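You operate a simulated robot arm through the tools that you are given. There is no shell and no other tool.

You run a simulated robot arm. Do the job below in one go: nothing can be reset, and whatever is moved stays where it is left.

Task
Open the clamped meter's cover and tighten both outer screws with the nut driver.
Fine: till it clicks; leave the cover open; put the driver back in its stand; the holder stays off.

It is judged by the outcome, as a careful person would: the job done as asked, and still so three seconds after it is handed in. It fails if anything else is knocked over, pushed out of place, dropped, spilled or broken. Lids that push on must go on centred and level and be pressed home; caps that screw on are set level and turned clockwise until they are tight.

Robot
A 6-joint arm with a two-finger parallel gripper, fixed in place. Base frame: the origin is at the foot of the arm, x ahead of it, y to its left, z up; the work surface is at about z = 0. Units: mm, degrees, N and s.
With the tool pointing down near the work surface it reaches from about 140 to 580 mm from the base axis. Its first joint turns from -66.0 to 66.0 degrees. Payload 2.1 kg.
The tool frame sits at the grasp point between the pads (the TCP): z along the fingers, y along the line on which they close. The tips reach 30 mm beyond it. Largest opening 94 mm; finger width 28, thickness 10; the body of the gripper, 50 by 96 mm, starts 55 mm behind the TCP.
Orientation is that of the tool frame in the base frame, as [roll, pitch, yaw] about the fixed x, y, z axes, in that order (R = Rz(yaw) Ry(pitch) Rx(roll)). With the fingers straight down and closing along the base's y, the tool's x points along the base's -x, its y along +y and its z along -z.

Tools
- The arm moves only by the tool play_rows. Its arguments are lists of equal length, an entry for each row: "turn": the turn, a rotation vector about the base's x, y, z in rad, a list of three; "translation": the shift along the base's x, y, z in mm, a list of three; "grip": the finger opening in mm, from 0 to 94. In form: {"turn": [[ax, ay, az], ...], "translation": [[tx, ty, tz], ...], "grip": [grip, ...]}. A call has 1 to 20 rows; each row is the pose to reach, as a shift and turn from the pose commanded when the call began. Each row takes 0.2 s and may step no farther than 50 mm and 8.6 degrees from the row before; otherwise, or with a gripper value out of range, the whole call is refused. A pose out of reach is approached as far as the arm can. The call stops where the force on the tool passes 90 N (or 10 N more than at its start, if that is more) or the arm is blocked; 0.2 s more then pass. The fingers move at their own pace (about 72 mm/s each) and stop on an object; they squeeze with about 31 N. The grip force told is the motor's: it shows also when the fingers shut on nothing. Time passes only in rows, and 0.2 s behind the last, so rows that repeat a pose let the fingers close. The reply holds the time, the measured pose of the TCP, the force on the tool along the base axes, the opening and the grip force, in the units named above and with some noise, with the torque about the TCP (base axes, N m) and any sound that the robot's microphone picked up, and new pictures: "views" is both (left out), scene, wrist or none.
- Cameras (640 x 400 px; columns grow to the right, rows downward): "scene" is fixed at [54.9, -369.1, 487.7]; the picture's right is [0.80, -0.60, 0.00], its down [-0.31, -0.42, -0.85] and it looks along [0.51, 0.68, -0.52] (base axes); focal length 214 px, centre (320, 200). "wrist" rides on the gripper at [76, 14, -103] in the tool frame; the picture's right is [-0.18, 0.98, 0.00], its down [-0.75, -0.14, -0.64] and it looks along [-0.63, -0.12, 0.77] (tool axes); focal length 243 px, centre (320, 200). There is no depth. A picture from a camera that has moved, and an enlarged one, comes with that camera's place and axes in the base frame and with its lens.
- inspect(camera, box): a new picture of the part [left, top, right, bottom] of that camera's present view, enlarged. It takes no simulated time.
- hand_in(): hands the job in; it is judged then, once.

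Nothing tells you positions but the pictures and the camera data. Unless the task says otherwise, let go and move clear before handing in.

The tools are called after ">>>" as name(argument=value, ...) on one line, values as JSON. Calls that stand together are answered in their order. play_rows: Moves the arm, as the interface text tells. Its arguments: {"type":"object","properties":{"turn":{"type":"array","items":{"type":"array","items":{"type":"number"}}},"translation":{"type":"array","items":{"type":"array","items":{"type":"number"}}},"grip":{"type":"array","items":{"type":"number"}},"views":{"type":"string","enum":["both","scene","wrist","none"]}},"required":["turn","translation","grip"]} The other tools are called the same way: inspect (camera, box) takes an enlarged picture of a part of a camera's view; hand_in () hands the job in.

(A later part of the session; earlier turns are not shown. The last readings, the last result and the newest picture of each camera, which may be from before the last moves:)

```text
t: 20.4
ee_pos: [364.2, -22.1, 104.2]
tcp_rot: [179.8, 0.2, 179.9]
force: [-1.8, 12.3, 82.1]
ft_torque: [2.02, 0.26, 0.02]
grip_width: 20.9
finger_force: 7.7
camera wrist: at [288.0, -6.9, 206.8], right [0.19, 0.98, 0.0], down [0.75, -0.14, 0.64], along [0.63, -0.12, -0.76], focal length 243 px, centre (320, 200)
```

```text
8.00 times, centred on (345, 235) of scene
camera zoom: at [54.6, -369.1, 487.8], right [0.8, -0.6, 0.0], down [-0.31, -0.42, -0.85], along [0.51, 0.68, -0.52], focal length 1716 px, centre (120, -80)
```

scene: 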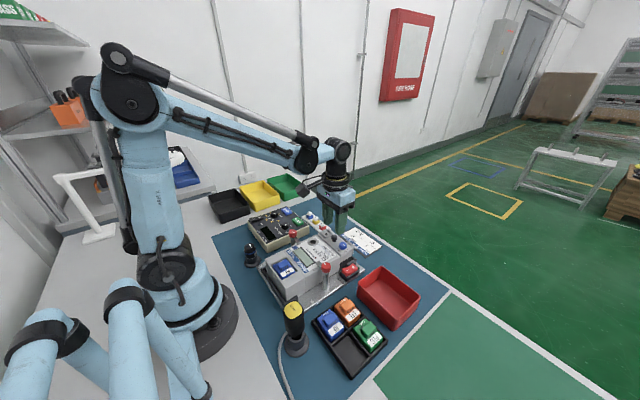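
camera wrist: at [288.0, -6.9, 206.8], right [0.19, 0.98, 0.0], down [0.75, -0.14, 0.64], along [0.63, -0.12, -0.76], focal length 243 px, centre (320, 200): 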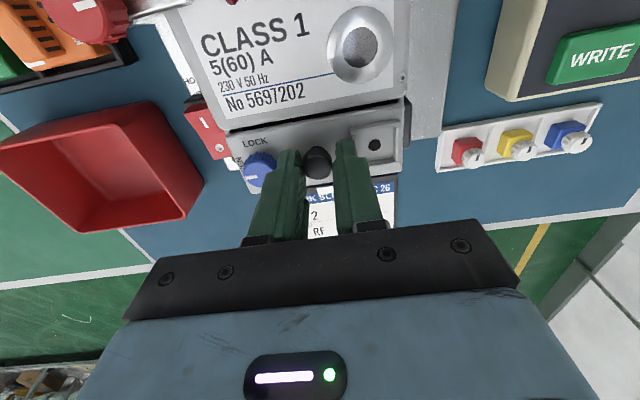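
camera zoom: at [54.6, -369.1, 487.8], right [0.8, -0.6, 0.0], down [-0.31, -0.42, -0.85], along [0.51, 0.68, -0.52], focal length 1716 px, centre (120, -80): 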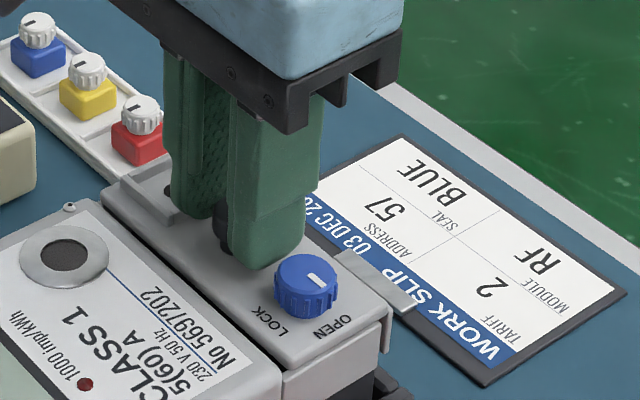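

The right fingertip touched the seal-recess frame (top about z=74). I'll back up 3 mm and close on the knob's cap from there.

>>> play_rows(turn=[[0, 0, 0], [0, 0, 0], [0, 0, 0], [0, 0, 0], [0, 0, 0]], translation=[[0, -0.3, 2], [0, -0.3, 3], [0, -0.3, 3], [0, -0.3, 3], [0, -0.3, 3]], grip=[24, 24, 16, 12, 12], views="wrist")

>>> inspect(camera="wrist", box=[240, 80, 400, 220])

>>> inspect(camera="scene", box=[320, 210, 370, 260])

```text
t: 21.6
ee_pos: [363.2, -25.3, 105.2]
tcp_rot: [180.0, 0.2, 179.8]
force: [-0.6, 0.4, -0.5]
ft_torque: [0.0, -0.52, -0.01]
grip_width: 17.0
finger_force: 30.8
camera wrist: at [286.7, -7.7, 208.0], right [0.19, 0.98, 0.0], down [0.75, -0.14, 0.64], along [0.63, -0.12, -0.76], focal length 243 px, centre (320, 200)
```

wrist: 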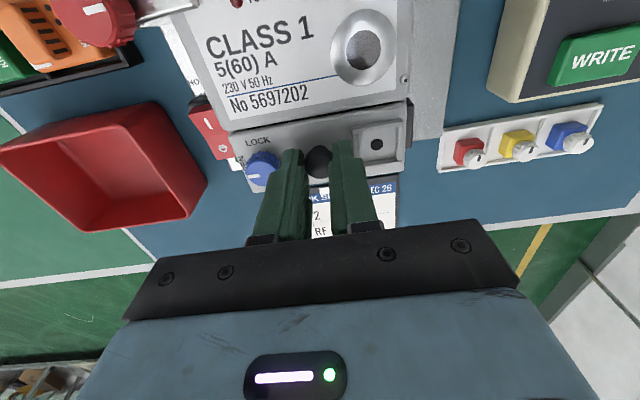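

```text
2.86 times, centred on (320, 150) of wrist
camera zoom: at [286.7, -7.7, 208.0], right [0.19, 0.98, 0.0], down [0.75, -0.14, 0.64], along [0.63, -0.12, -0.76], focal length 693 px, centre (320, 343)
```

zoom: 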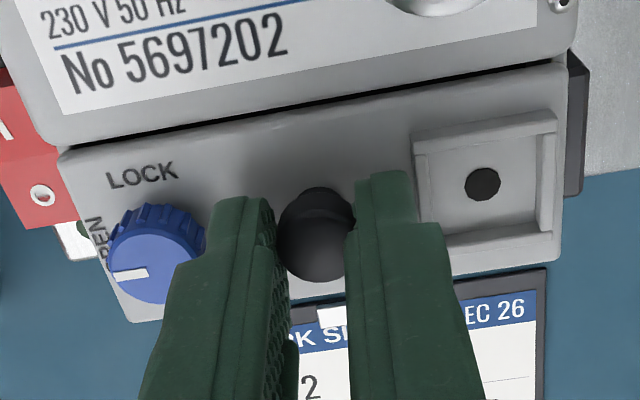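

```text
8.00 times, centred on (345, 235) of scene
camera zoom: at [54.9, -369.1, 487.7], right [0.8, -0.6, 0.0], down [-0.31, -0.42, -0.85], along [0.51, 0.68, -0.52], focal length 1716 px, centre (120, -80)
```

zoom: 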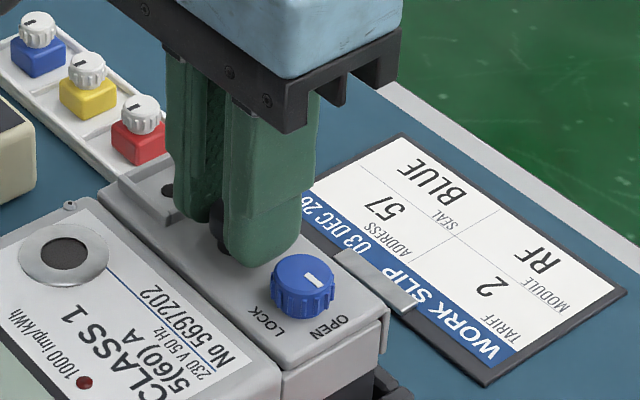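

The knob is held (17 mm, 31 N). I'll lift a few millimetres as a test to learn the hinge direction from the forces and the picture.

>>> play_rows(turn=[[0, 0, 0], [0, 0, 0], [0, 0, 0], [0, 0, 0]], translation=[[0, 0, 1.5], [-0.5, 0, 3], [-1, 0, 5], [-1, 0, 5]], grip=[12, 12, 12, 12], views="wrist")

>>> inspect(camera="wrist", box=[240, 80, 400, 220])

>>> inspect(camera="scene", box=[310, 210, 380, 280])

```text
t: 22.6
ee_pos: [362.7, -21.7, 109.8]
tcp_rot: [-179.9, 0.2, 179.8]
force: [7.5, -2.5, -19.6]
ft_torque: [0.12, -0.32, 0.01]
grip_width: 16.9
finger_force: 30.8
camera wrist: at [286.0, -7.3, 212.1], right [0.19, 0.98, 0.0], down [0.75, -0.14, 0.65], along [0.63, -0.12, -0.76], focal length 243 px, centre (320, 200)
```

wrist: 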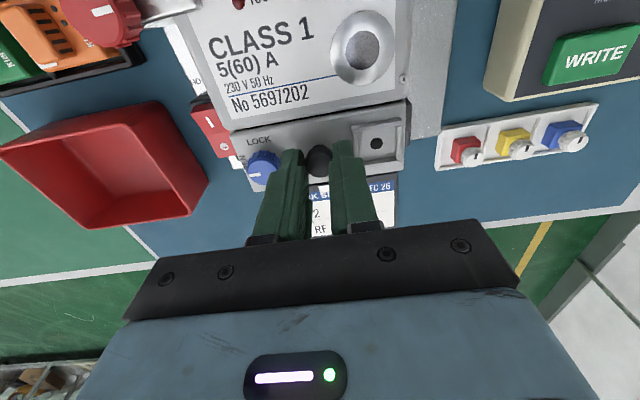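

```text
2.86 times, centred on (320, 150) of wrist
camera zoom: at [286.0, -7.3, 212.1], right [0.19, 0.98, 0.0], down [0.75, -0.14, 0.65], along [0.63, -0.12, -0.76], focal length 693 px, centre (320, 343)
```

zoom: 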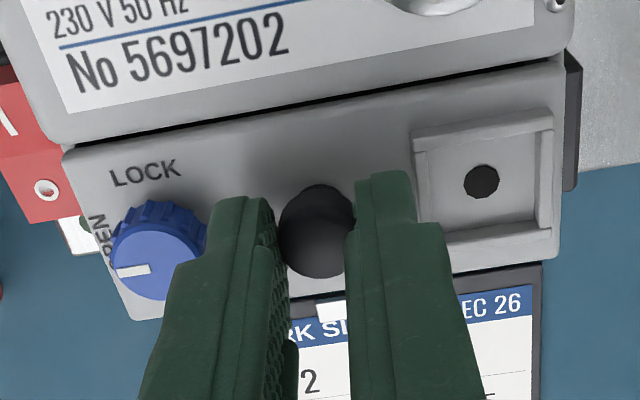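

```text
5.71 times, centred on (345, 245) of scene
camera zoom: at [55.0, -369.1, 487.7], right [0.8, -0.6, 0.0], down [-0.31, -0.42, -0.85], along [0.51, 0.68, -0.52], focal length 1226 px, centre (177, -57)
```

zoom: 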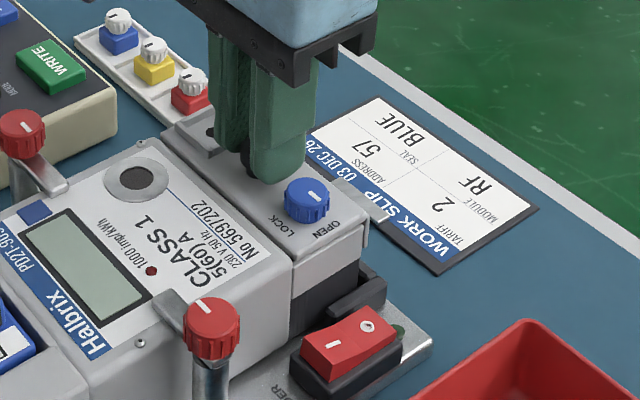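

The cover is rising with the knob (about 20 N pull). I'll continue along a small arc and re-check.

>>> play_rows(turn=[[0, 0, 0], [0, 0, 0], [0, 0, 0], [0, 0, 0]], translation=[[0, 0, 1.5], [-0.3, 0, 3], [-0.7, 0, 5], [-0.7, 0, 5]], grip=[12, 12, 12, 12], views="wrist")

>>> inspect(camera="wrist", box=[240, 80, 400, 220])

>>> inspect(camera="scene", box=[310, 210, 380, 280])

```text
t: 23.6
ee_pos: [361.7, -25.0, 116.6]
tcp_rot: [179.8, 0.0, 180.0]
force: [2.7, 10.6, -19.5]
ft_torque: [0.2, 0.07, 0.01]
grip_width: 16.7
finger_force: 31.5
camera wrist: at [285.1, -7.6, 218.4], right [0.19, 0.98, 0.0], down [0.75, -0.14, 0.64], along [0.63, -0.12, -0.77], focal length 243 px, centre (320, 200)
```

wrist: 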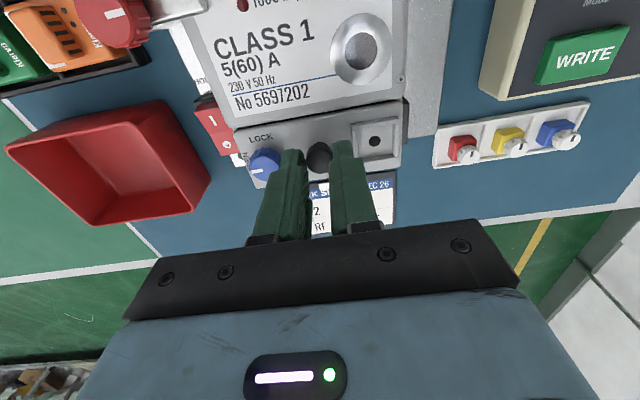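

```text
2.86 times, centred on (320, 150) of wrist
camera zoom: at [285.1, -7.6, 218.4], right [0.19, 0.98, 0.0], down [0.75, -0.14, 0.64], along [0.63, -0.12, -0.77], focal length 693 px, centre (320, 343)
```

zoom: 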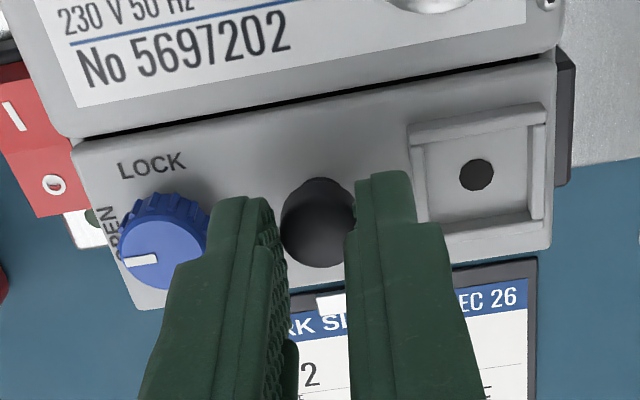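

```text
5.71 times, centred on (345, 245) of scene
camera zoom: at [55.0, -369.1, 487.7], right [0.8, -0.6, 0.0], down [-0.31, -0.42, -0.85], along [0.51, 0.68, -0.52], focal length 1226 px, centre (177, -57)
```

zoom: 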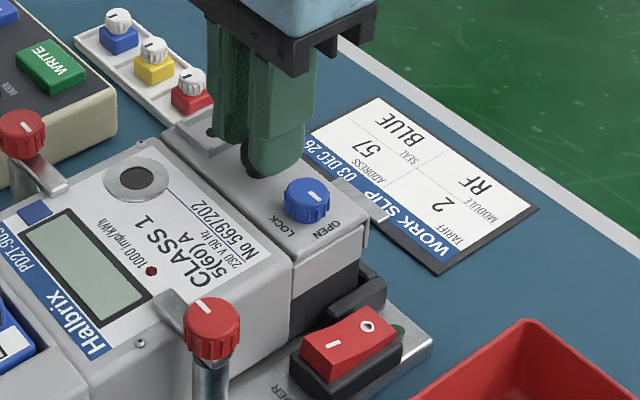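

The scene picture shows the cover has not risen; the fingers slid up the knob. I'll let go, rise clear, and look from the far (+x) side to understand how the cover is held.

>>> play_rows(turn=[[0, 0, 0], [0, 0, 0], [0, 0, 0], [0, 0, 0], [0, 0, 0]], translation=[[0, 0, 0], [0, 0, 2], [0, 0, 12], [0, 0, 32], [0, 0, 32]], grip=[22, 26, 26, 30, 30], views="both")

>>> inspect(camera="wrist", box=[220, 60, 420, 220])

>>> inspect(camera="scene", box=[310, 210, 380, 280])

```text
t: 24.8
ee_pos: [362.9, -24.0, 149.3]
tcp_rot: [-179.9, 0.2, 179.8]
force: [0.1, 0.6, 0.0]
ft_torque: [0.0, -0.03, -0.02]
grip_width: 30.0
finger_force: 0.0
camera wrist: at [285.8, -7.7, 251.5], right [0.19, 0.98, 0.0], down [0.75, -0.14, 0.64], along [0.63, -0.12, -0.76], focal length 243 px, centre (320, 200)
```

scene: 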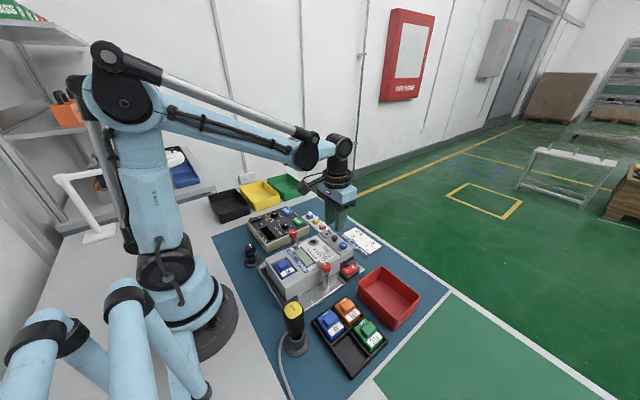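
wrist: 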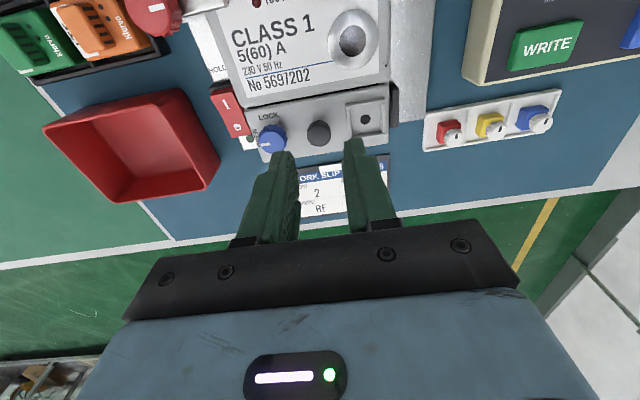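

```text
2.50 times, centred on (320, 140) of wrist
camera zoom: at [285.8, -7.7, 251.5], right [0.19, 0.98, 0.0], down [0.75, -0.14, 0.64], along [0.63, -0.12, -0.76], focal length 606 px, centre (320, 350)
```

zoom: 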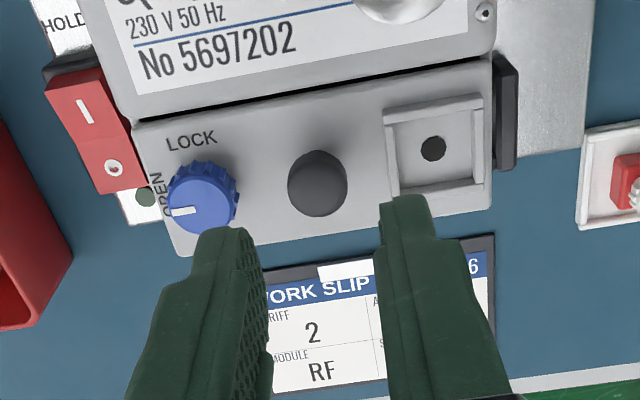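

```text
5.71 times, centred on (345, 245) of scene
camera zoom: at [54.9, -369.1, 487.7], right [0.8, -0.6, 0.0], down [-0.31, -0.42, -0.85], along [0.51, 0.68, -0.52], focal length 1226 px, centre (177, -57)
```

zoom: 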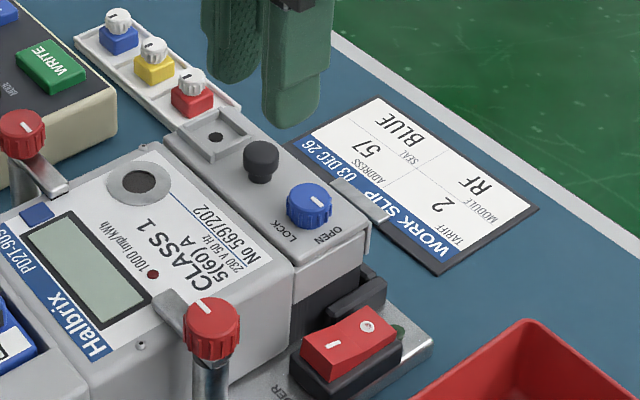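

>>> inspect(camera="scene", box=[320, 220, 390, 290])

>>> inspect(camera="scene", box=[335, 235, 365, 265])

```text
5.71 times, centred on (355, 255) of scene
camera zoom: at [54.9, -369.1, 487.7], right [0.8, -0.6, 0.0], down [-0.31, -0.42, -0.85], along [0.51, 0.68, -0.52], focal length 1226 px, centre (120, -114)
```

zoom: 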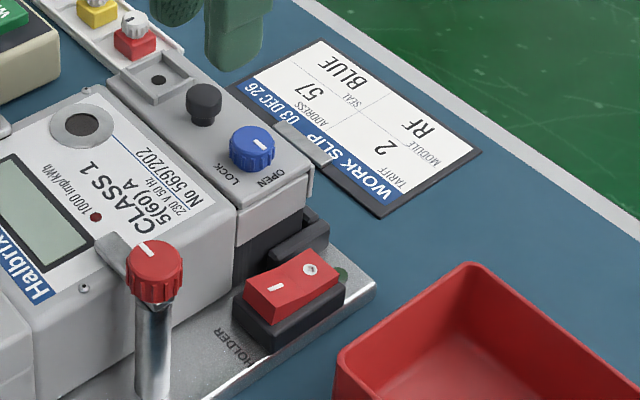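

```text
13.33 times, centred on (350, 250) of scene
camera zoom: at [54.9, -369.1, 487.7], right [0.8, -0.6, 0.0], down [-0.31, -0.42, -0.85], along [0.51, 0.68, -0.52], focal length 2860 px, centre (-80, -467)
```

zoom: 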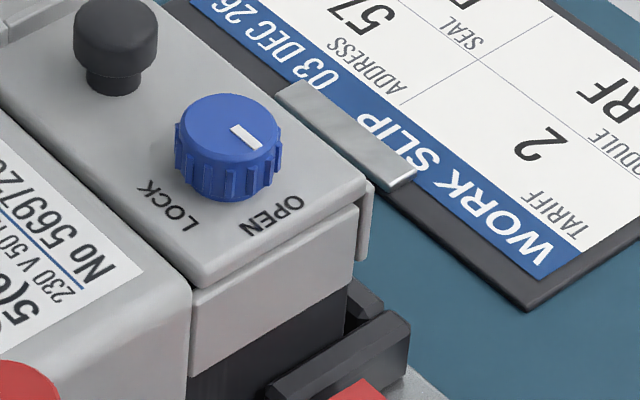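

>>> inspect(camera="scene", box=[250, 220, 370, 310])

```text
4.44 times, centred on (310, 265) of scene
camera zoom: at [54.9, -369.1, 487.7], right [0.8, -0.6, 0.0], down [-0.31, -0.42, -0.85], along [0.51, 0.68, -0.52], focal length 953 px, centre (364, -89)
```

zoom: 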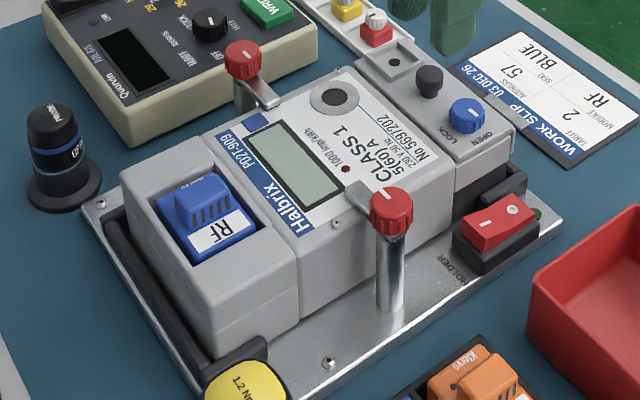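

Comparing pictures, the cover's knob end did rise 3–4 mm during the lift before the fingers slipped, and the +x side force hints the hinge may be on the other side than I assumed. I'll re-grip the knob cap and lift in tiny steps, checking forces and close-ups.

>>> play_rows(turn=[[0, 0, 0], [0, 0, 0], [0, 0, 0], [0, 0, 0], [0, 0, 0]], translation=[[0, 0, -20], [0, 0, -36], [0, 0, -42], [0, 0, -42], [0, 0, -42]], grip=[21.5, 21.5, 21.5, 21.5, 21.5], views="wrist")

>>> inspect(camera="wrist", box=[240, 80, 400, 220])

>>> inspect(camera="scene", box=[335, 235, 365, 265])

```text
t: 26.0
ee_pos: [363.1, -24.1, 105.4]
tcp_rot: [-180.0, 0.2, 179.8]
force: [0.0, -0.3, -0.1]
ft_torque: [0.0, 0.01, -0.05]
grip_width: 21.6
finger_force: 0.0
camera wrist: at [286.2, -8.3, 208.1], right [0.19, 0.98, 0.0], down [0.75, -0.14, 0.64], along [0.63, -0.12, -0.76], focal length 243 px, centre (320, 200)
```

wrist: 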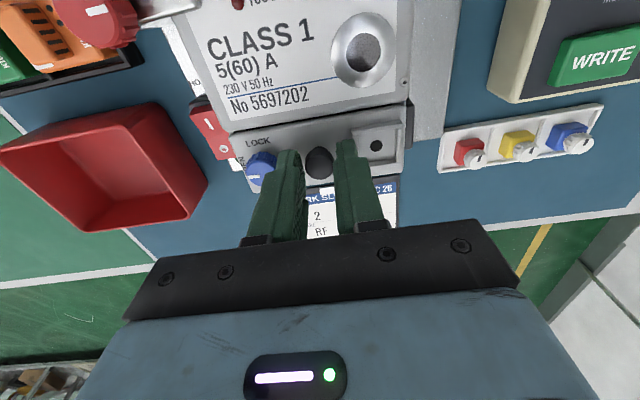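

```text
2.86 times, centred on (320, 150) of wrist
camera zoom: at [286.2, -8.3, 208.1], right [0.19, 0.98, 0.0], down [0.75, -0.14, 0.64], along [0.63, -0.12, -0.76], focal length 693 px, centre (320, 343)
```

zoom: 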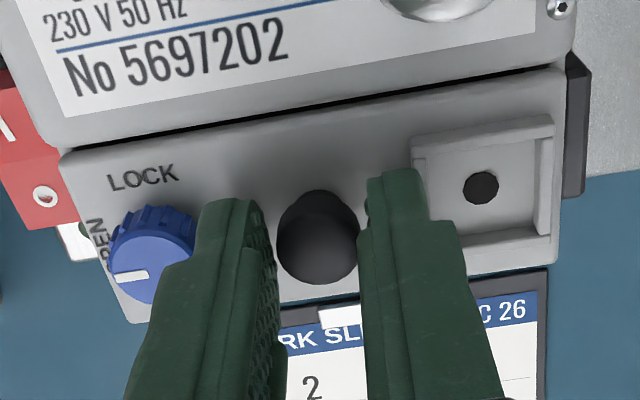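

```text
13.33 times, centred on (350, 250) of scene
camera zoom: at [54.9, -369.1, 487.7], right [0.8, -0.6, 0.0], down [-0.31, -0.42, -0.85], along [0.51, 0.68, -0.52], focal length 2860 px, centre (-80, -467)
```

zoom: 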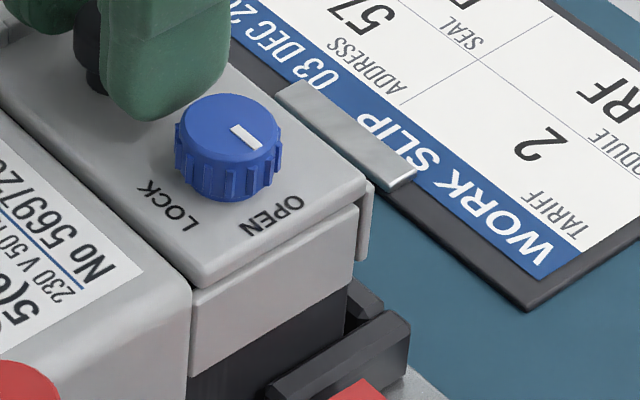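

>>> play_rows(turn=[[0, 0, 0], [0, 0, 0], [0, 0, 0], [0, 0, 0], [0, 0, 1e-06], [0, 0, 0]], translation=[[0, 0.3, 0], [0, 0.3, 0], [0, 0.3, 0], [0, 0.3, 1], [0, 0.3, 2], [0, 0.3, 2]], grip=[12, 10, 10, 10, 10, 10], views="none")

>>> inspect(camera="scene", box=[335, 235, 365, 265])

>>> inspect(camera="wrist", box=[240, 80, 400, 220])

```text
t: 27.4
ee_pos: [360.5, -25.2, 107.3]
tcp_rot: [-179.9, 0.3, 179.8]
force: [-0.2, -0.4, -5.6]
ft_torque: [0.13, -0.83, 0.0]
grip_width: 16.9
finger_force: 31.0
```

```text
13.33 times, centred on (350, 250) of scene
camera zoom: at [54.9, -369.1, 487.7], right [0.8, -0.6, 0.0], down [-0.31, -0.42, -0.85], along [0.51, 0.68, -0.52], focal length 2860 px, centre (-80, -467)
```

zoom: 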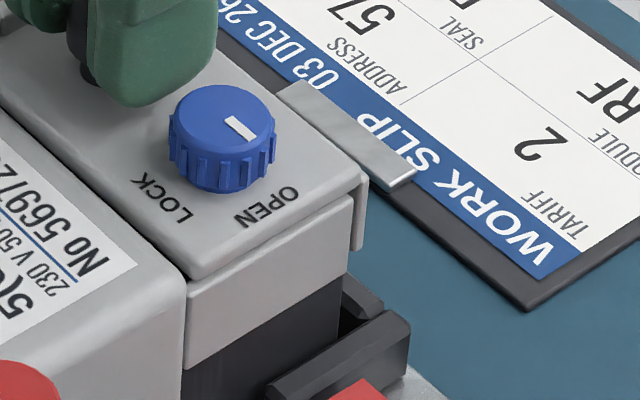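

```text
2.86 times, centred on (320, 150) of wrist
camera zoom: at [285.1, -7.7, 210.3], right [0.19, 0.98, 0.0], down [0.75, -0.14, 0.64], along [0.63, -0.12, -0.76], focal length 693 px, centre (320, 343)
```

zoom: 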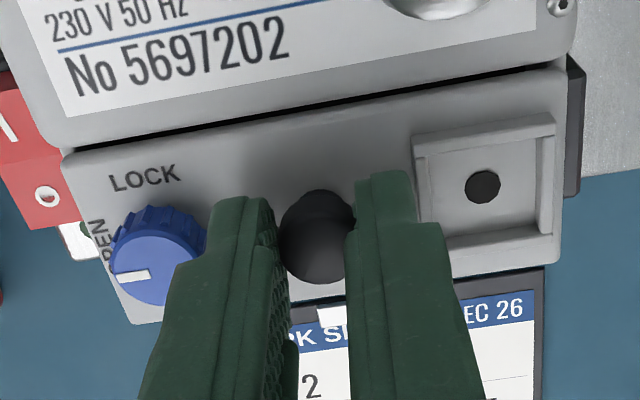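

That lift moved the whole meter end by about 2 mm with little force, so the cover itself is still held. I'll set it back down and, while holding the knob, gently test whether the cover slides along x instead.

>>> play_rows(turn=[[0, 0, 0], [0, 0, 0], [0, 0, 0], [0, 0, 0], [0, 0, 0]], translation=[[0, 0, -1], [0, 0, -2], [1, 0, -2], [2, 0, -2], [2, 0, -2]], grip=[10, 10, 10, 10, 10], views="none")

>>> inspect(camera="scene", box=[335, 235, 365, 265])

>>> inspect(camera="wrist", box=[240, 80, 400, 220])

```text
t: 28.6
ee_pos: [363.2, -23.8, 105.0]
tcp_rot: [-179.8, 0.1, 179.8]
force: [-1.6, 0.9, 25.3]
ft_torque: [0.2, 0.22, 0.03]
grip_width: 17.1
finger_force: 31.0
```

```text
13.33 times, centred on (350, 250) of scene
camera zoom: at [54.8, -369.1, 487.7], right [0.8, -0.6, 0.0], down [-0.31, -0.42, -0.85], along [0.51, 0.68, -0.52], focal length 2860 px, centre (-80, -467)
```

zoom: 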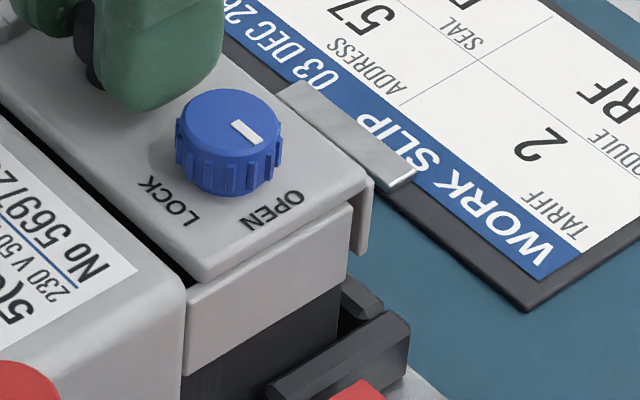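

```text
2.86 times, centred on (320, 150) of wrist
camera zoom: at [287.1, -7.6, 207.9], right [0.19, 0.98, 0.0], down [0.75, -0.14, 0.64], along [0.63, -0.12, -0.76], focal length 693 px, centre (320, 343)
```

zoom: 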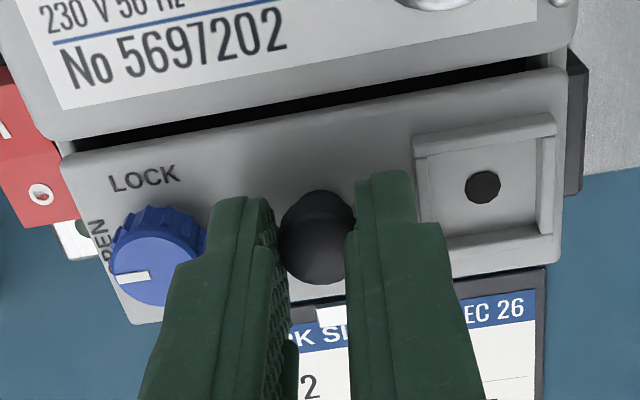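

The cover slides outward along +x: the seam opened with almost no force. I'll ease the downward load and keep sliding it out in small steps.

>>> play_rows(turn=[[0, 0, 0], [0, 0, 0], [0, 0, 0], [0, 0, 0], [0, 0, 0], [0, 0, 0], [0, 0, 0]], translation=[[0, 0, 0.8], [1.5, 0, 1], [3, 0, 1], [4.5, 0, 1], [6, 0, 1], [8, 0, 1], [8, 0, 1]], grip=[10, 10, 10, 10, 10, 10, 10], views="none")

>>> inspect(camera="scene", box=[310, 210, 380, 280])

>>> inspect(camera="wrist", box=[240, 80, 400, 220])

```text
t: 30.2
ee_pos: [371.1, -25.0, 107.1]
tcp_rot: [-180.0, 0.1, 179.8]
force: [0.0, -0.3, -0.7]
ft_torque: [0.03, -0.54, -0.06]
grip_width: 17.0
finger_force: 30.5
```

```text
5.71 times, centred on (345, 245) of scene
camera zoom: at [54.9, -369.1, 487.7], right [0.8, -0.6, 0.0], down [-0.31, -0.42, -0.85], along [0.51, 0.68, -0.52], focal length 1226 px, centre (177, -57)
```

zoom: 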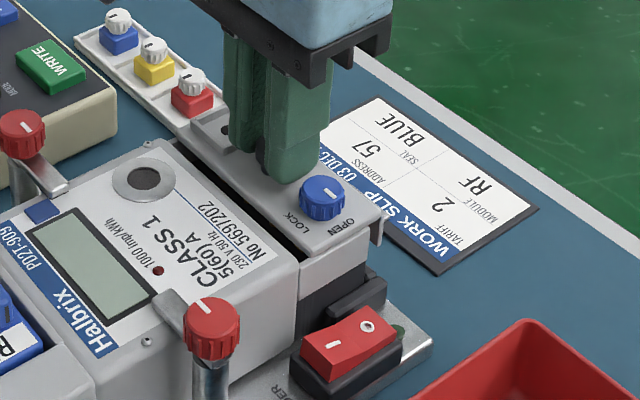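

```text
2.86 times, centred on (320, 150) of wrist
camera zoom: at [293.9, -9.0, 209.1], right [0.19, 0.98, 0.0], down [0.75, -0.14, 0.64], along [0.63, -0.12, -0.76], focal length 693 px, centre (320, 343)
```

zoom: 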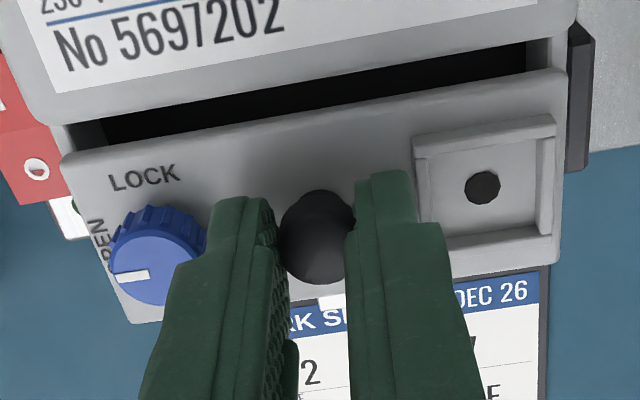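

>>> play_rows(turn=[[0, 0, 0], [0, 0, 0], [0, 0, 0], [0, 0, 0], [0, 0, 0], [0, 0, 0], [0, 0, 0], [0, 0, 0]], translation=[[2, 0, 0], [4, 0, 0], [6, 0, 0], [8, 0, 0], [10, 0, 0], [12, 0, 0], [14, 0, 0], [14, 0, 0]], grip=[10, 10, 10, 10, 10, 10, 10, 10], views="none")

>>> inspect(camera="scene", box=[310, 210, 380, 280])

>>> inspect(camera="wrist", box=[240, 80, 400, 220])

```text
t: 32.0
ee_pos: [386.3, -22.9, 105.6]
tcp_rot: [-179.9, 0.2, 179.8]
force: [-0.1, -1.7, 14.2]
ft_torque: [0.1, 0.18, 0.0]
grip_width: 17.0
finger_force: 30.9
```

```text
5.71 times, centred on (345, 245) of scene
camera zoom: at [54.8, -369.1, 487.7], right [0.8, -0.6, 0.0], down [-0.31, -0.42, -0.85], along [0.51, 0.68, -0.52], focal length 1226 px, centre (177, -57)
```

zoom: 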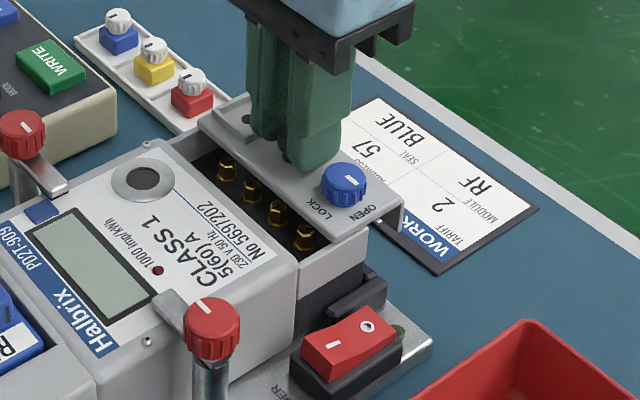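

```text
2.86 times, centred on (320, 150) of wrist
camera zoom: at [309.4, -7.6, 208.0], right [0.19, 0.98, 0.0], down [0.75, -0.14, 0.65], along [0.63, -0.12, -0.76], focal length 693 px, centre (320, 343)
```

zoom: 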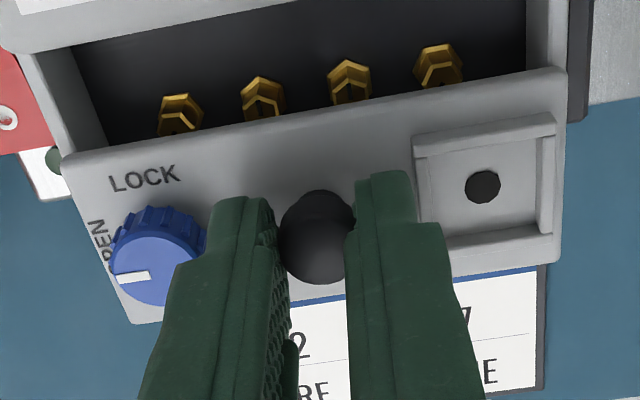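

Four brass hex screws are now showing. I'll keep sliding the cover out until it stops.

>>> play_rows(turn=[[0, 0, 0], [0, 0, 0], [0, 0, 0], [0, 0, 0], [0, 0, 0], [0, 0, 0], [0, 0, 0]], translation=[[2, 0, 0.5], [4, 0, 0.5], [6, 0, 0.5], [8, 0, 0.5], [10, 0, 0.5], [12, 0, 0.5], [12, 0, 0.5]], grip=[10, 10, 10, 10, 10, 10, 10], views="none")

>>> inspect(camera="scene", box=[310, 210, 380, 280])

>>> inspect(camera="wrist", box=[240, 80, 400, 220])

```text
t: 33.6
ee_pos: [398.2, -24.1, 105.5]
tcp_rot: [-180.0, 0.1, 179.8]
force: [-0.3, 1.4, 0.2]
ft_torque: [0.23, 0.08, 0.02]
grip_width: 17.2
finger_force: 31.2
```

```text
5.71 times, centred on (345, 245) of scene
camera zoom: at [54.9, -369.1, 487.7], right [0.8, -0.6, 0.0], down [-0.31, -0.42, -0.85], along [0.51, 0.68, -0.52], focal length 1226 px, centre (177, -57)
```

zoom: 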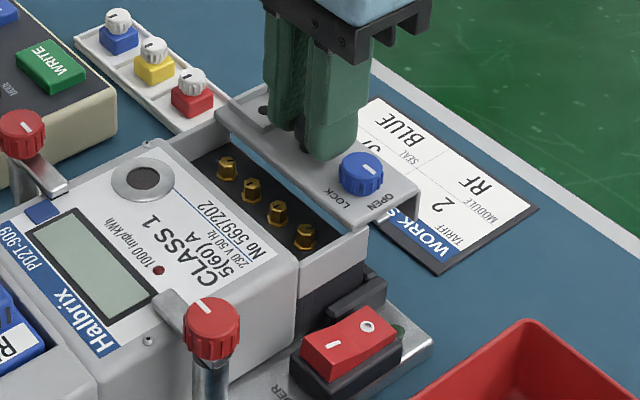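

```text
2.86 times, centred on (320, 150) of wrist
camera zoom: at [321.1, -7.8, 208.6], right [0.19, 0.98, 0.0], down [0.75, -0.14, 0.64], along [0.63, -0.12, -0.77], focal length 693 px, centre (320, 343)
```

zoom: 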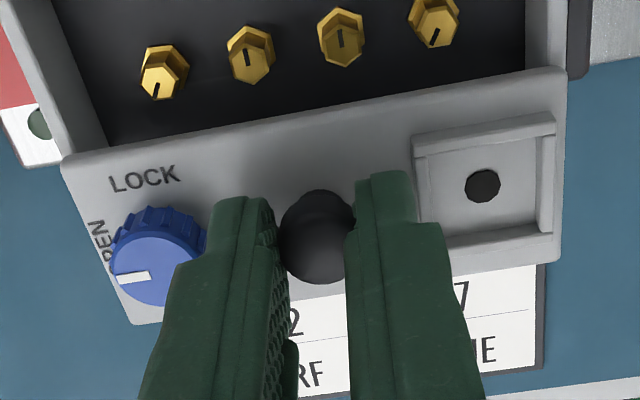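

>>> play_rows(turn=[[0, 0, 0], [0, 0, 0], [0, 0, 0], [0, 0, 0], [0, 0, 0]], translation=[[1.5, 0, 0], [3, 0, 0], [4.5, 0, 0], [6, 0, 0], [6, 0, 0]], grip=[10, 10, 10, 10, 10], views="none")

>>> inspect(camera="scene", box=[310, 210, 380, 280])

>>> inspect(camera="wrist", box=[240, 80, 400, 220])

```text
t: 34.8
ee_pos: [403.6, -25.0, 107.0]
tcp_rot: [-179.9, 0.2, 179.8]
force: [-1.1, -0.1, -0.2]
ft_torque: [0.17, 0.27, 0.0]
grip_width: 17.2
finger_force: 30.8
```

```text
5.71 times, centred on (345, 245) of scene
camera zoom: at [54.9, -369.1, 487.7], right [0.8, -0.6, 0.0], down [-0.31, -0.42, -0.85], along [0.51, 0.68, -0.52], focal length 1226 px, centre (177, -57)
```

zoom: 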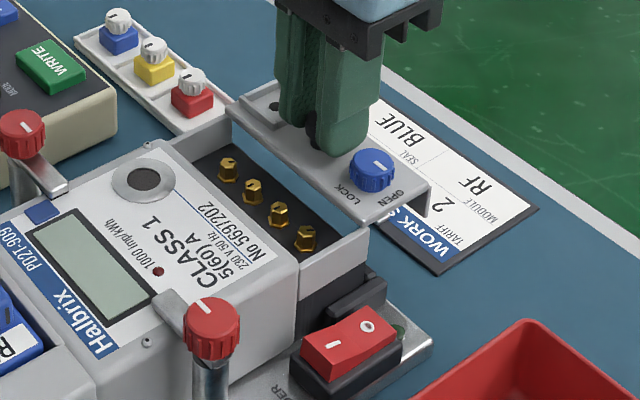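

```text
2.86 times, centred on (320, 150) of wrist
camera zoom: at [327.2, -9.1, 208.9], right [0.19, 0.98, 0.0], down [0.75, -0.14, 0.64], along [0.63, -0.12, -0.76], focal length 693 px, centre (320, 343)
```

zoom: 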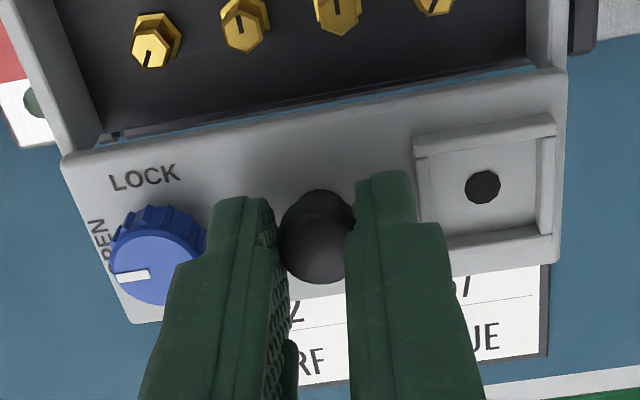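

>>> play_rows(turn=[[0, 0, 0], [0, 0, 0], [0, 0, 0]], translation=[[1, 0, 0], [2, 0, 0], [2, 0, 0]], grip=[10, 10, 10], views="none")

>>> inspect(camera="wrist", box=[240, 80, 400, 220])

>>> inspect(camera="scene", box=[340, 225, 380, 265])

```text
t: 35.6
ee_pos: [406.8, -25.3, 107.0]
tcp_rot: [-180.0, 0.2, 179.8]
force: [-0.5, 0.5, -0.1]
ft_torque: [0.18, 0.07, 0.03]
grip_width: 16.9
finger_force: 30.5
```

```text
2.86 times, centred on (320, 150) of wrist
camera zoom: at [329.3, -8.8, 208.7], right [0.19, 0.98, 0.0], down [0.75, -0.14, 0.65], along [0.63, -0.12, -0.76], focal length 693 px, centre (320, 343)
```

zoom: 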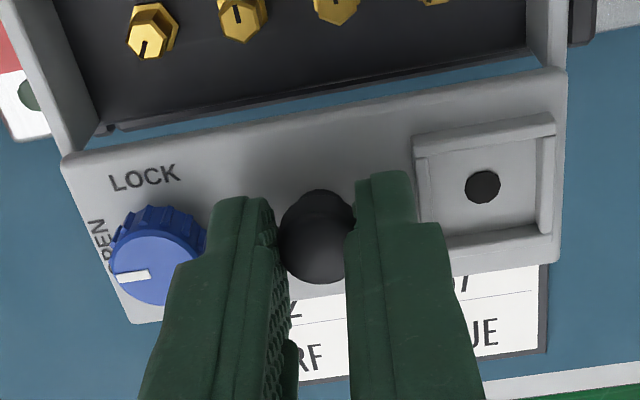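

```text
10.00 times, centred on (360, 245) of scene
camera zoom: at [54.9, -369.1, 487.7], right [0.8, -0.6, 0.0], down [-0.31, -0.42, -0.85], along [0.51, 0.68, -0.52], focal length 2145 px, centre (-80, -250)
```

zoom: 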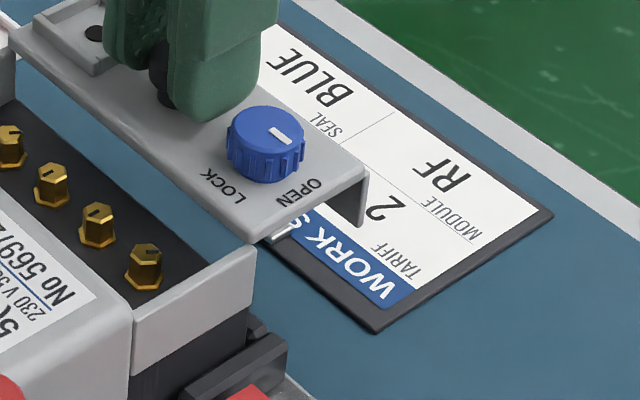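

The cover plate is now about 44 mm out with the screws fully exposed. Before going further I'll check by a tiny lift whether it is still captive on its rails.

>>> play_rows(turn=[[0, 0, 0], [0, 0, 0], [0, 0, 0]], translation=[[0, 0, 0.8], [0, 0, 1.6], [0, 0, 1.6]], grip=[10, 10, 10], views="none")

>>> inspect(camera="scene", box=[340, 225, 380, 265])

```text
t: 36.4
ee_pos: [404.6, -25.3, 109.2]
tcp_rot: [-179.9, 0.2, 179.8]
force: [0.3, -0.2, -0.1]
ft_torque: [0.02, -0.63, 0.0]
grip_width: 17.0
finger_force: 31.2
```

```text
10.00 times, centred on (360, 245) of scene
camera zoom: at [54.9, -369.1, 487.7], right [0.8, -0.6, 0.0], down [-0.31, -0.42, -0.85], along [0.51, 0.68, -0.52], focal length 2145 px, centre (-80, -250)
```

zoom: 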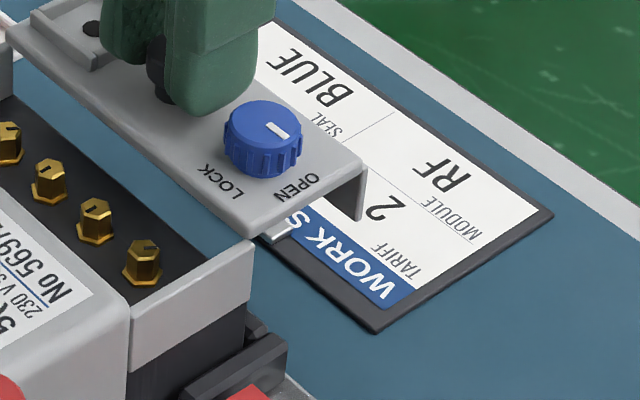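

The whole meter end rose with the cover, so the cover is captive on its rails. I'll lower it back and slide a little further to feel for the end stop.

>>> play_rows(turn=[[0, 0, 0], [0, 0, 0], [0, 0, 0], [0, 0, 0], [0, 0, 0]], translation=[[0, 0, -1], [0, 0, -1.8], [1, 0, -1.8], [2.5, 0, -1.8], [2.5, 0, -1.8]], grip=[10, 10, 10, 10, 10], views="none")

>>> inspect(camera="scene", box=[340, 225, 380, 265])

>>> inspect(camera="wrist", box=[240, 80, 400, 220])

```text
t: 37.6
ee_pos: [407.7, -24.1, 106.3]
tcp_rot: [-179.9, 0.2, 179.8]
force: [-0.6, -1.0, 0.5]
ft_torque: [0.18, 0.54, 0.06]
grip_width: 17.3
finger_force: 31.0
```

```text
10.00 times, centred on (360, 245) of scene
camera zoom: at [54.9, -369.1, 487.7], right [0.8, -0.6, 0.0], down [-0.31, -0.42, -0.85], along [0.51, 0.68, -0.52], focal length 2145 px, centre (-80, -250)
```

zoom: 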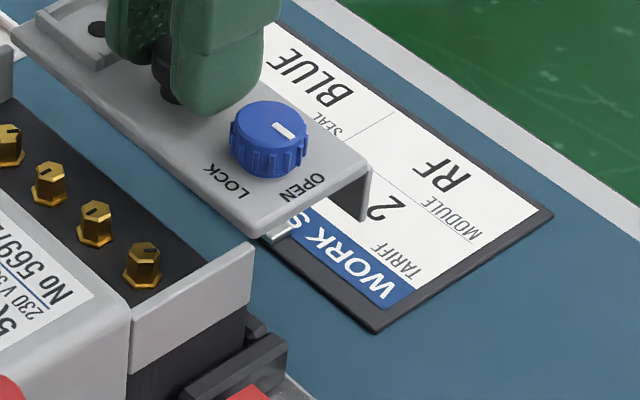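

```text
2.86 times, centred on (320, 150) of wrist
camera zoom: at [331.0, -8.2, 209.4], right [0.19, 0.98, 0.0], down [0.75, -0.14, 0.64], along [0.63, -0.12, -0.76], focal length 693 px, centre (320, 343)
```

zoom: 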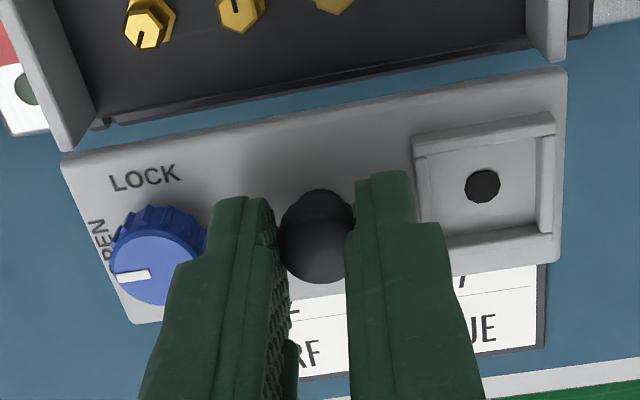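

>>> play_rows(turn=[[0, 0, 0], [0, 0, 0], [0, 0, 0]], translation=[[0, 0, 1.5], [0, 0, 3], [0, 0, 3]], grip=[10, 10, 10], views="none")

>>> inspect(camera="scene", box=[340, 225, 380, 265])

>>> inspect(camera="wrist", box=[240, 80, 400, 220])

```text
t: 38.4
ee_pos: [406.9, -24.4, 110.1]
tcp_rot: [-179.9, 0.2, 179.8]
force: [0.5, -1.3, -11.5]
ft_torque: [0.12, -0.77, -0.02]
grip_width: 17.0
finger_force: 31.0
```

```text
10.00 times, centred on (360, 245) of scene
camera zoom: at [54.9, -369.1, 487.7], right [0.8, -0.6, 0.0], down [-0.31, -0.42, -0.85], along [0.51, 0.68, -0.52], focal length 2145 px, centre (-80, -250)
```

zoom: 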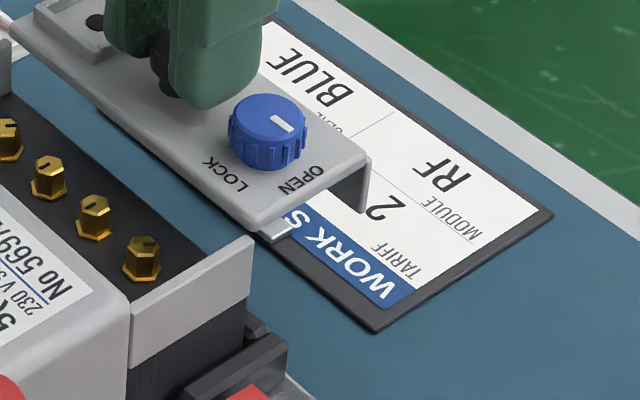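

```text
2.86 times, centred on (320, 150) of wrist
camera zoom: at [330.7, -7.4, 211.8], right [0.19, 0.98, 0.0], down [0.75, -0.14, 0.64], along [0.63, -0.12, -0.76], focal length 693 px, centre (320, 343)
```

zoom: 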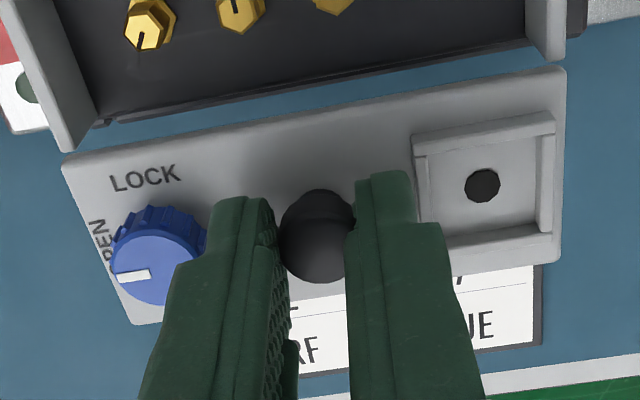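

It still pulls on the meter (−11 N), so the cover is captive on its slide. I'll lower it back and slide on to the end stop.

>>> play_rows(turn=[[0, 0, 0], [0, 0, 0], [0, 0, 0], [0, 0, 0], [0, 0, 0], [0, 0, 0], [0, 0, 0]], translation=[[0, 0, -1.5], [0, 0, -3], [1.5, 0, -3], [3, 0, -3], [4.5, 0, -3], [6, 0, -3], [6, 0, -3]], grip=[10, 10, 10, 10, 10, 10, 10], views="none")

>>> inspect(camera="scene", box=[310, 210, 380, 280])

>>> inspect(camera="wrist", box=[240, 80, 400, 220])

```text
t: 40.0
ee_pos: [412.2, -25.2, 105.7]
tcp_rot: [-180.0, -0.3, 179.7]
force: [-24.8, 1.1, -1.9]
ft_torque: [0.19, 0.73, 0.0]
grip_width: 17.0
finger_force: 31.5
```

```text
5.71 times, centred on (345, 245) of scene
camera zoom: at [54.9, -369.1, 487.7], right [0.8, -0.6, 0.0], down [-0.31, -0.42, -0.85], along [0.51, 0.68, -0.52], focal length 1226 px, centre (177, -57)
```

zoom: 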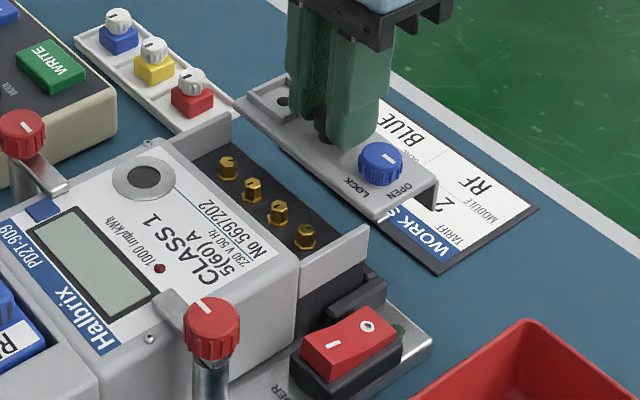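

```text
2.86 times, centred on (320, 150) of wrist
camera zoom: at [336.3, -7.7, 209.1], right [0.19, 0.98, 0.0], down [0.76, -0.14, 0.64], along [0.63, -0.12, -0.77], focal length 693 px, centre (320, 343)
```

zoom: 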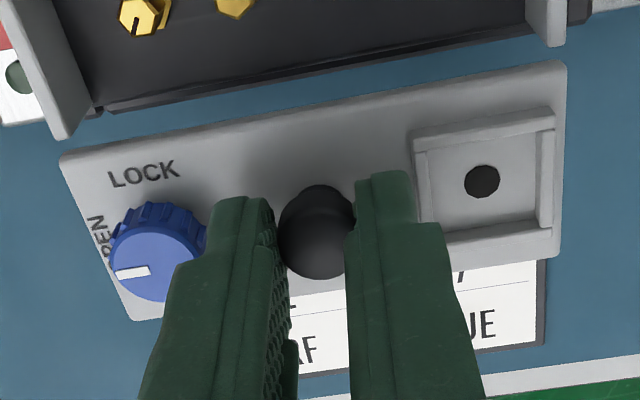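

The slide hit its end stop (25 N at about 49 mm of travel), so the cover is fully open. I'll relax the pull, release the knob and rise clear.

>>> play_rows(turn=[[0, 0, 0], [0, 0, 0], [0, 0, 0], [0, 0, 0], [0, 0, 0], [0, 0, 0]], translation=[[-0.8, 0, 0], [-0.8, 0, 0], [-0.8, 0, 3], [-0.8, 0, 15], [-0.8, 0, 45], [-0.8, 0, 75]], grip=[17, 21.5, 21.5, 21.5, 30, 50], views="both")

>>> inspect(camera="scene", box=[250, 220, 390, 320])

>>> inspect(camera="wrist", box=[220, 0, 420, 160])

```text
t: 41.4
ee_pos: [412.6, -25.8, 183.2]
tcp_rot: [-180.0, 0.3, 179.8]
force: [-0.3, 0.4, 0.2]
ft_torque: [0.03, -0.01, 0.02]
grip_width: 50.1
finger_force: 0.1
camera wrist: at [336.3, -9.1, 284.7], right [0.19, 0.98, 0.0], down [0.75, -0.14, 0.64], along [0.63, -0.12, -0.76], focal length 243 px, centre (320, 200)
```

scene: 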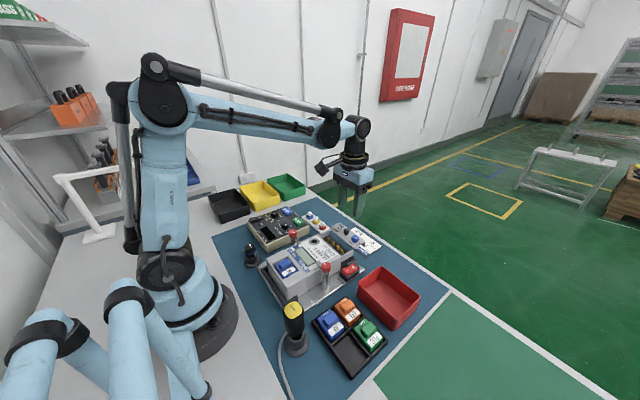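
wrist: 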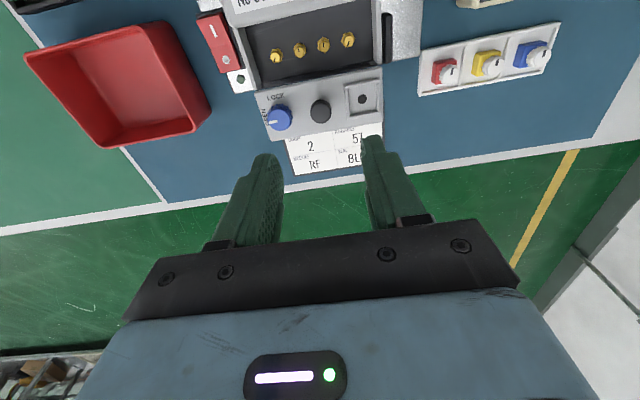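

```text
4.00 times, centred on (320, 270) of scene
camera zoom: at [54.9, -369.1, 487.7], right [0.8, -0.6, 0.0], down [-0.31, -0.42, -0.85], along [0.51, 0.68, -0.52], focal length 858 px, centre (320, -80)
```

zoom: 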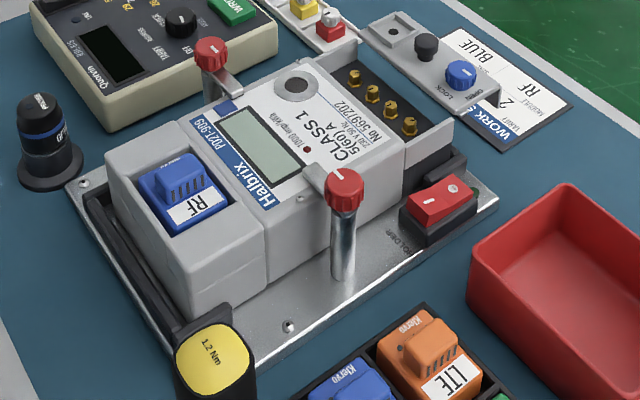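

```text
2.50 times, centred on (320, 80) of wrist
camera zoom: at [336.3, -9.1, 284.7], right [0.19, 0.98, 0.0], down [0.75, -0.14, 0.64], along [0.63, -0.12, -0.76], focal length 606 px, centre (320, 500)
```

zoom: 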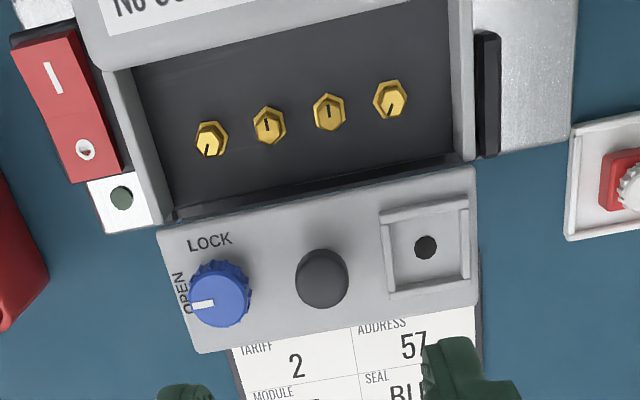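

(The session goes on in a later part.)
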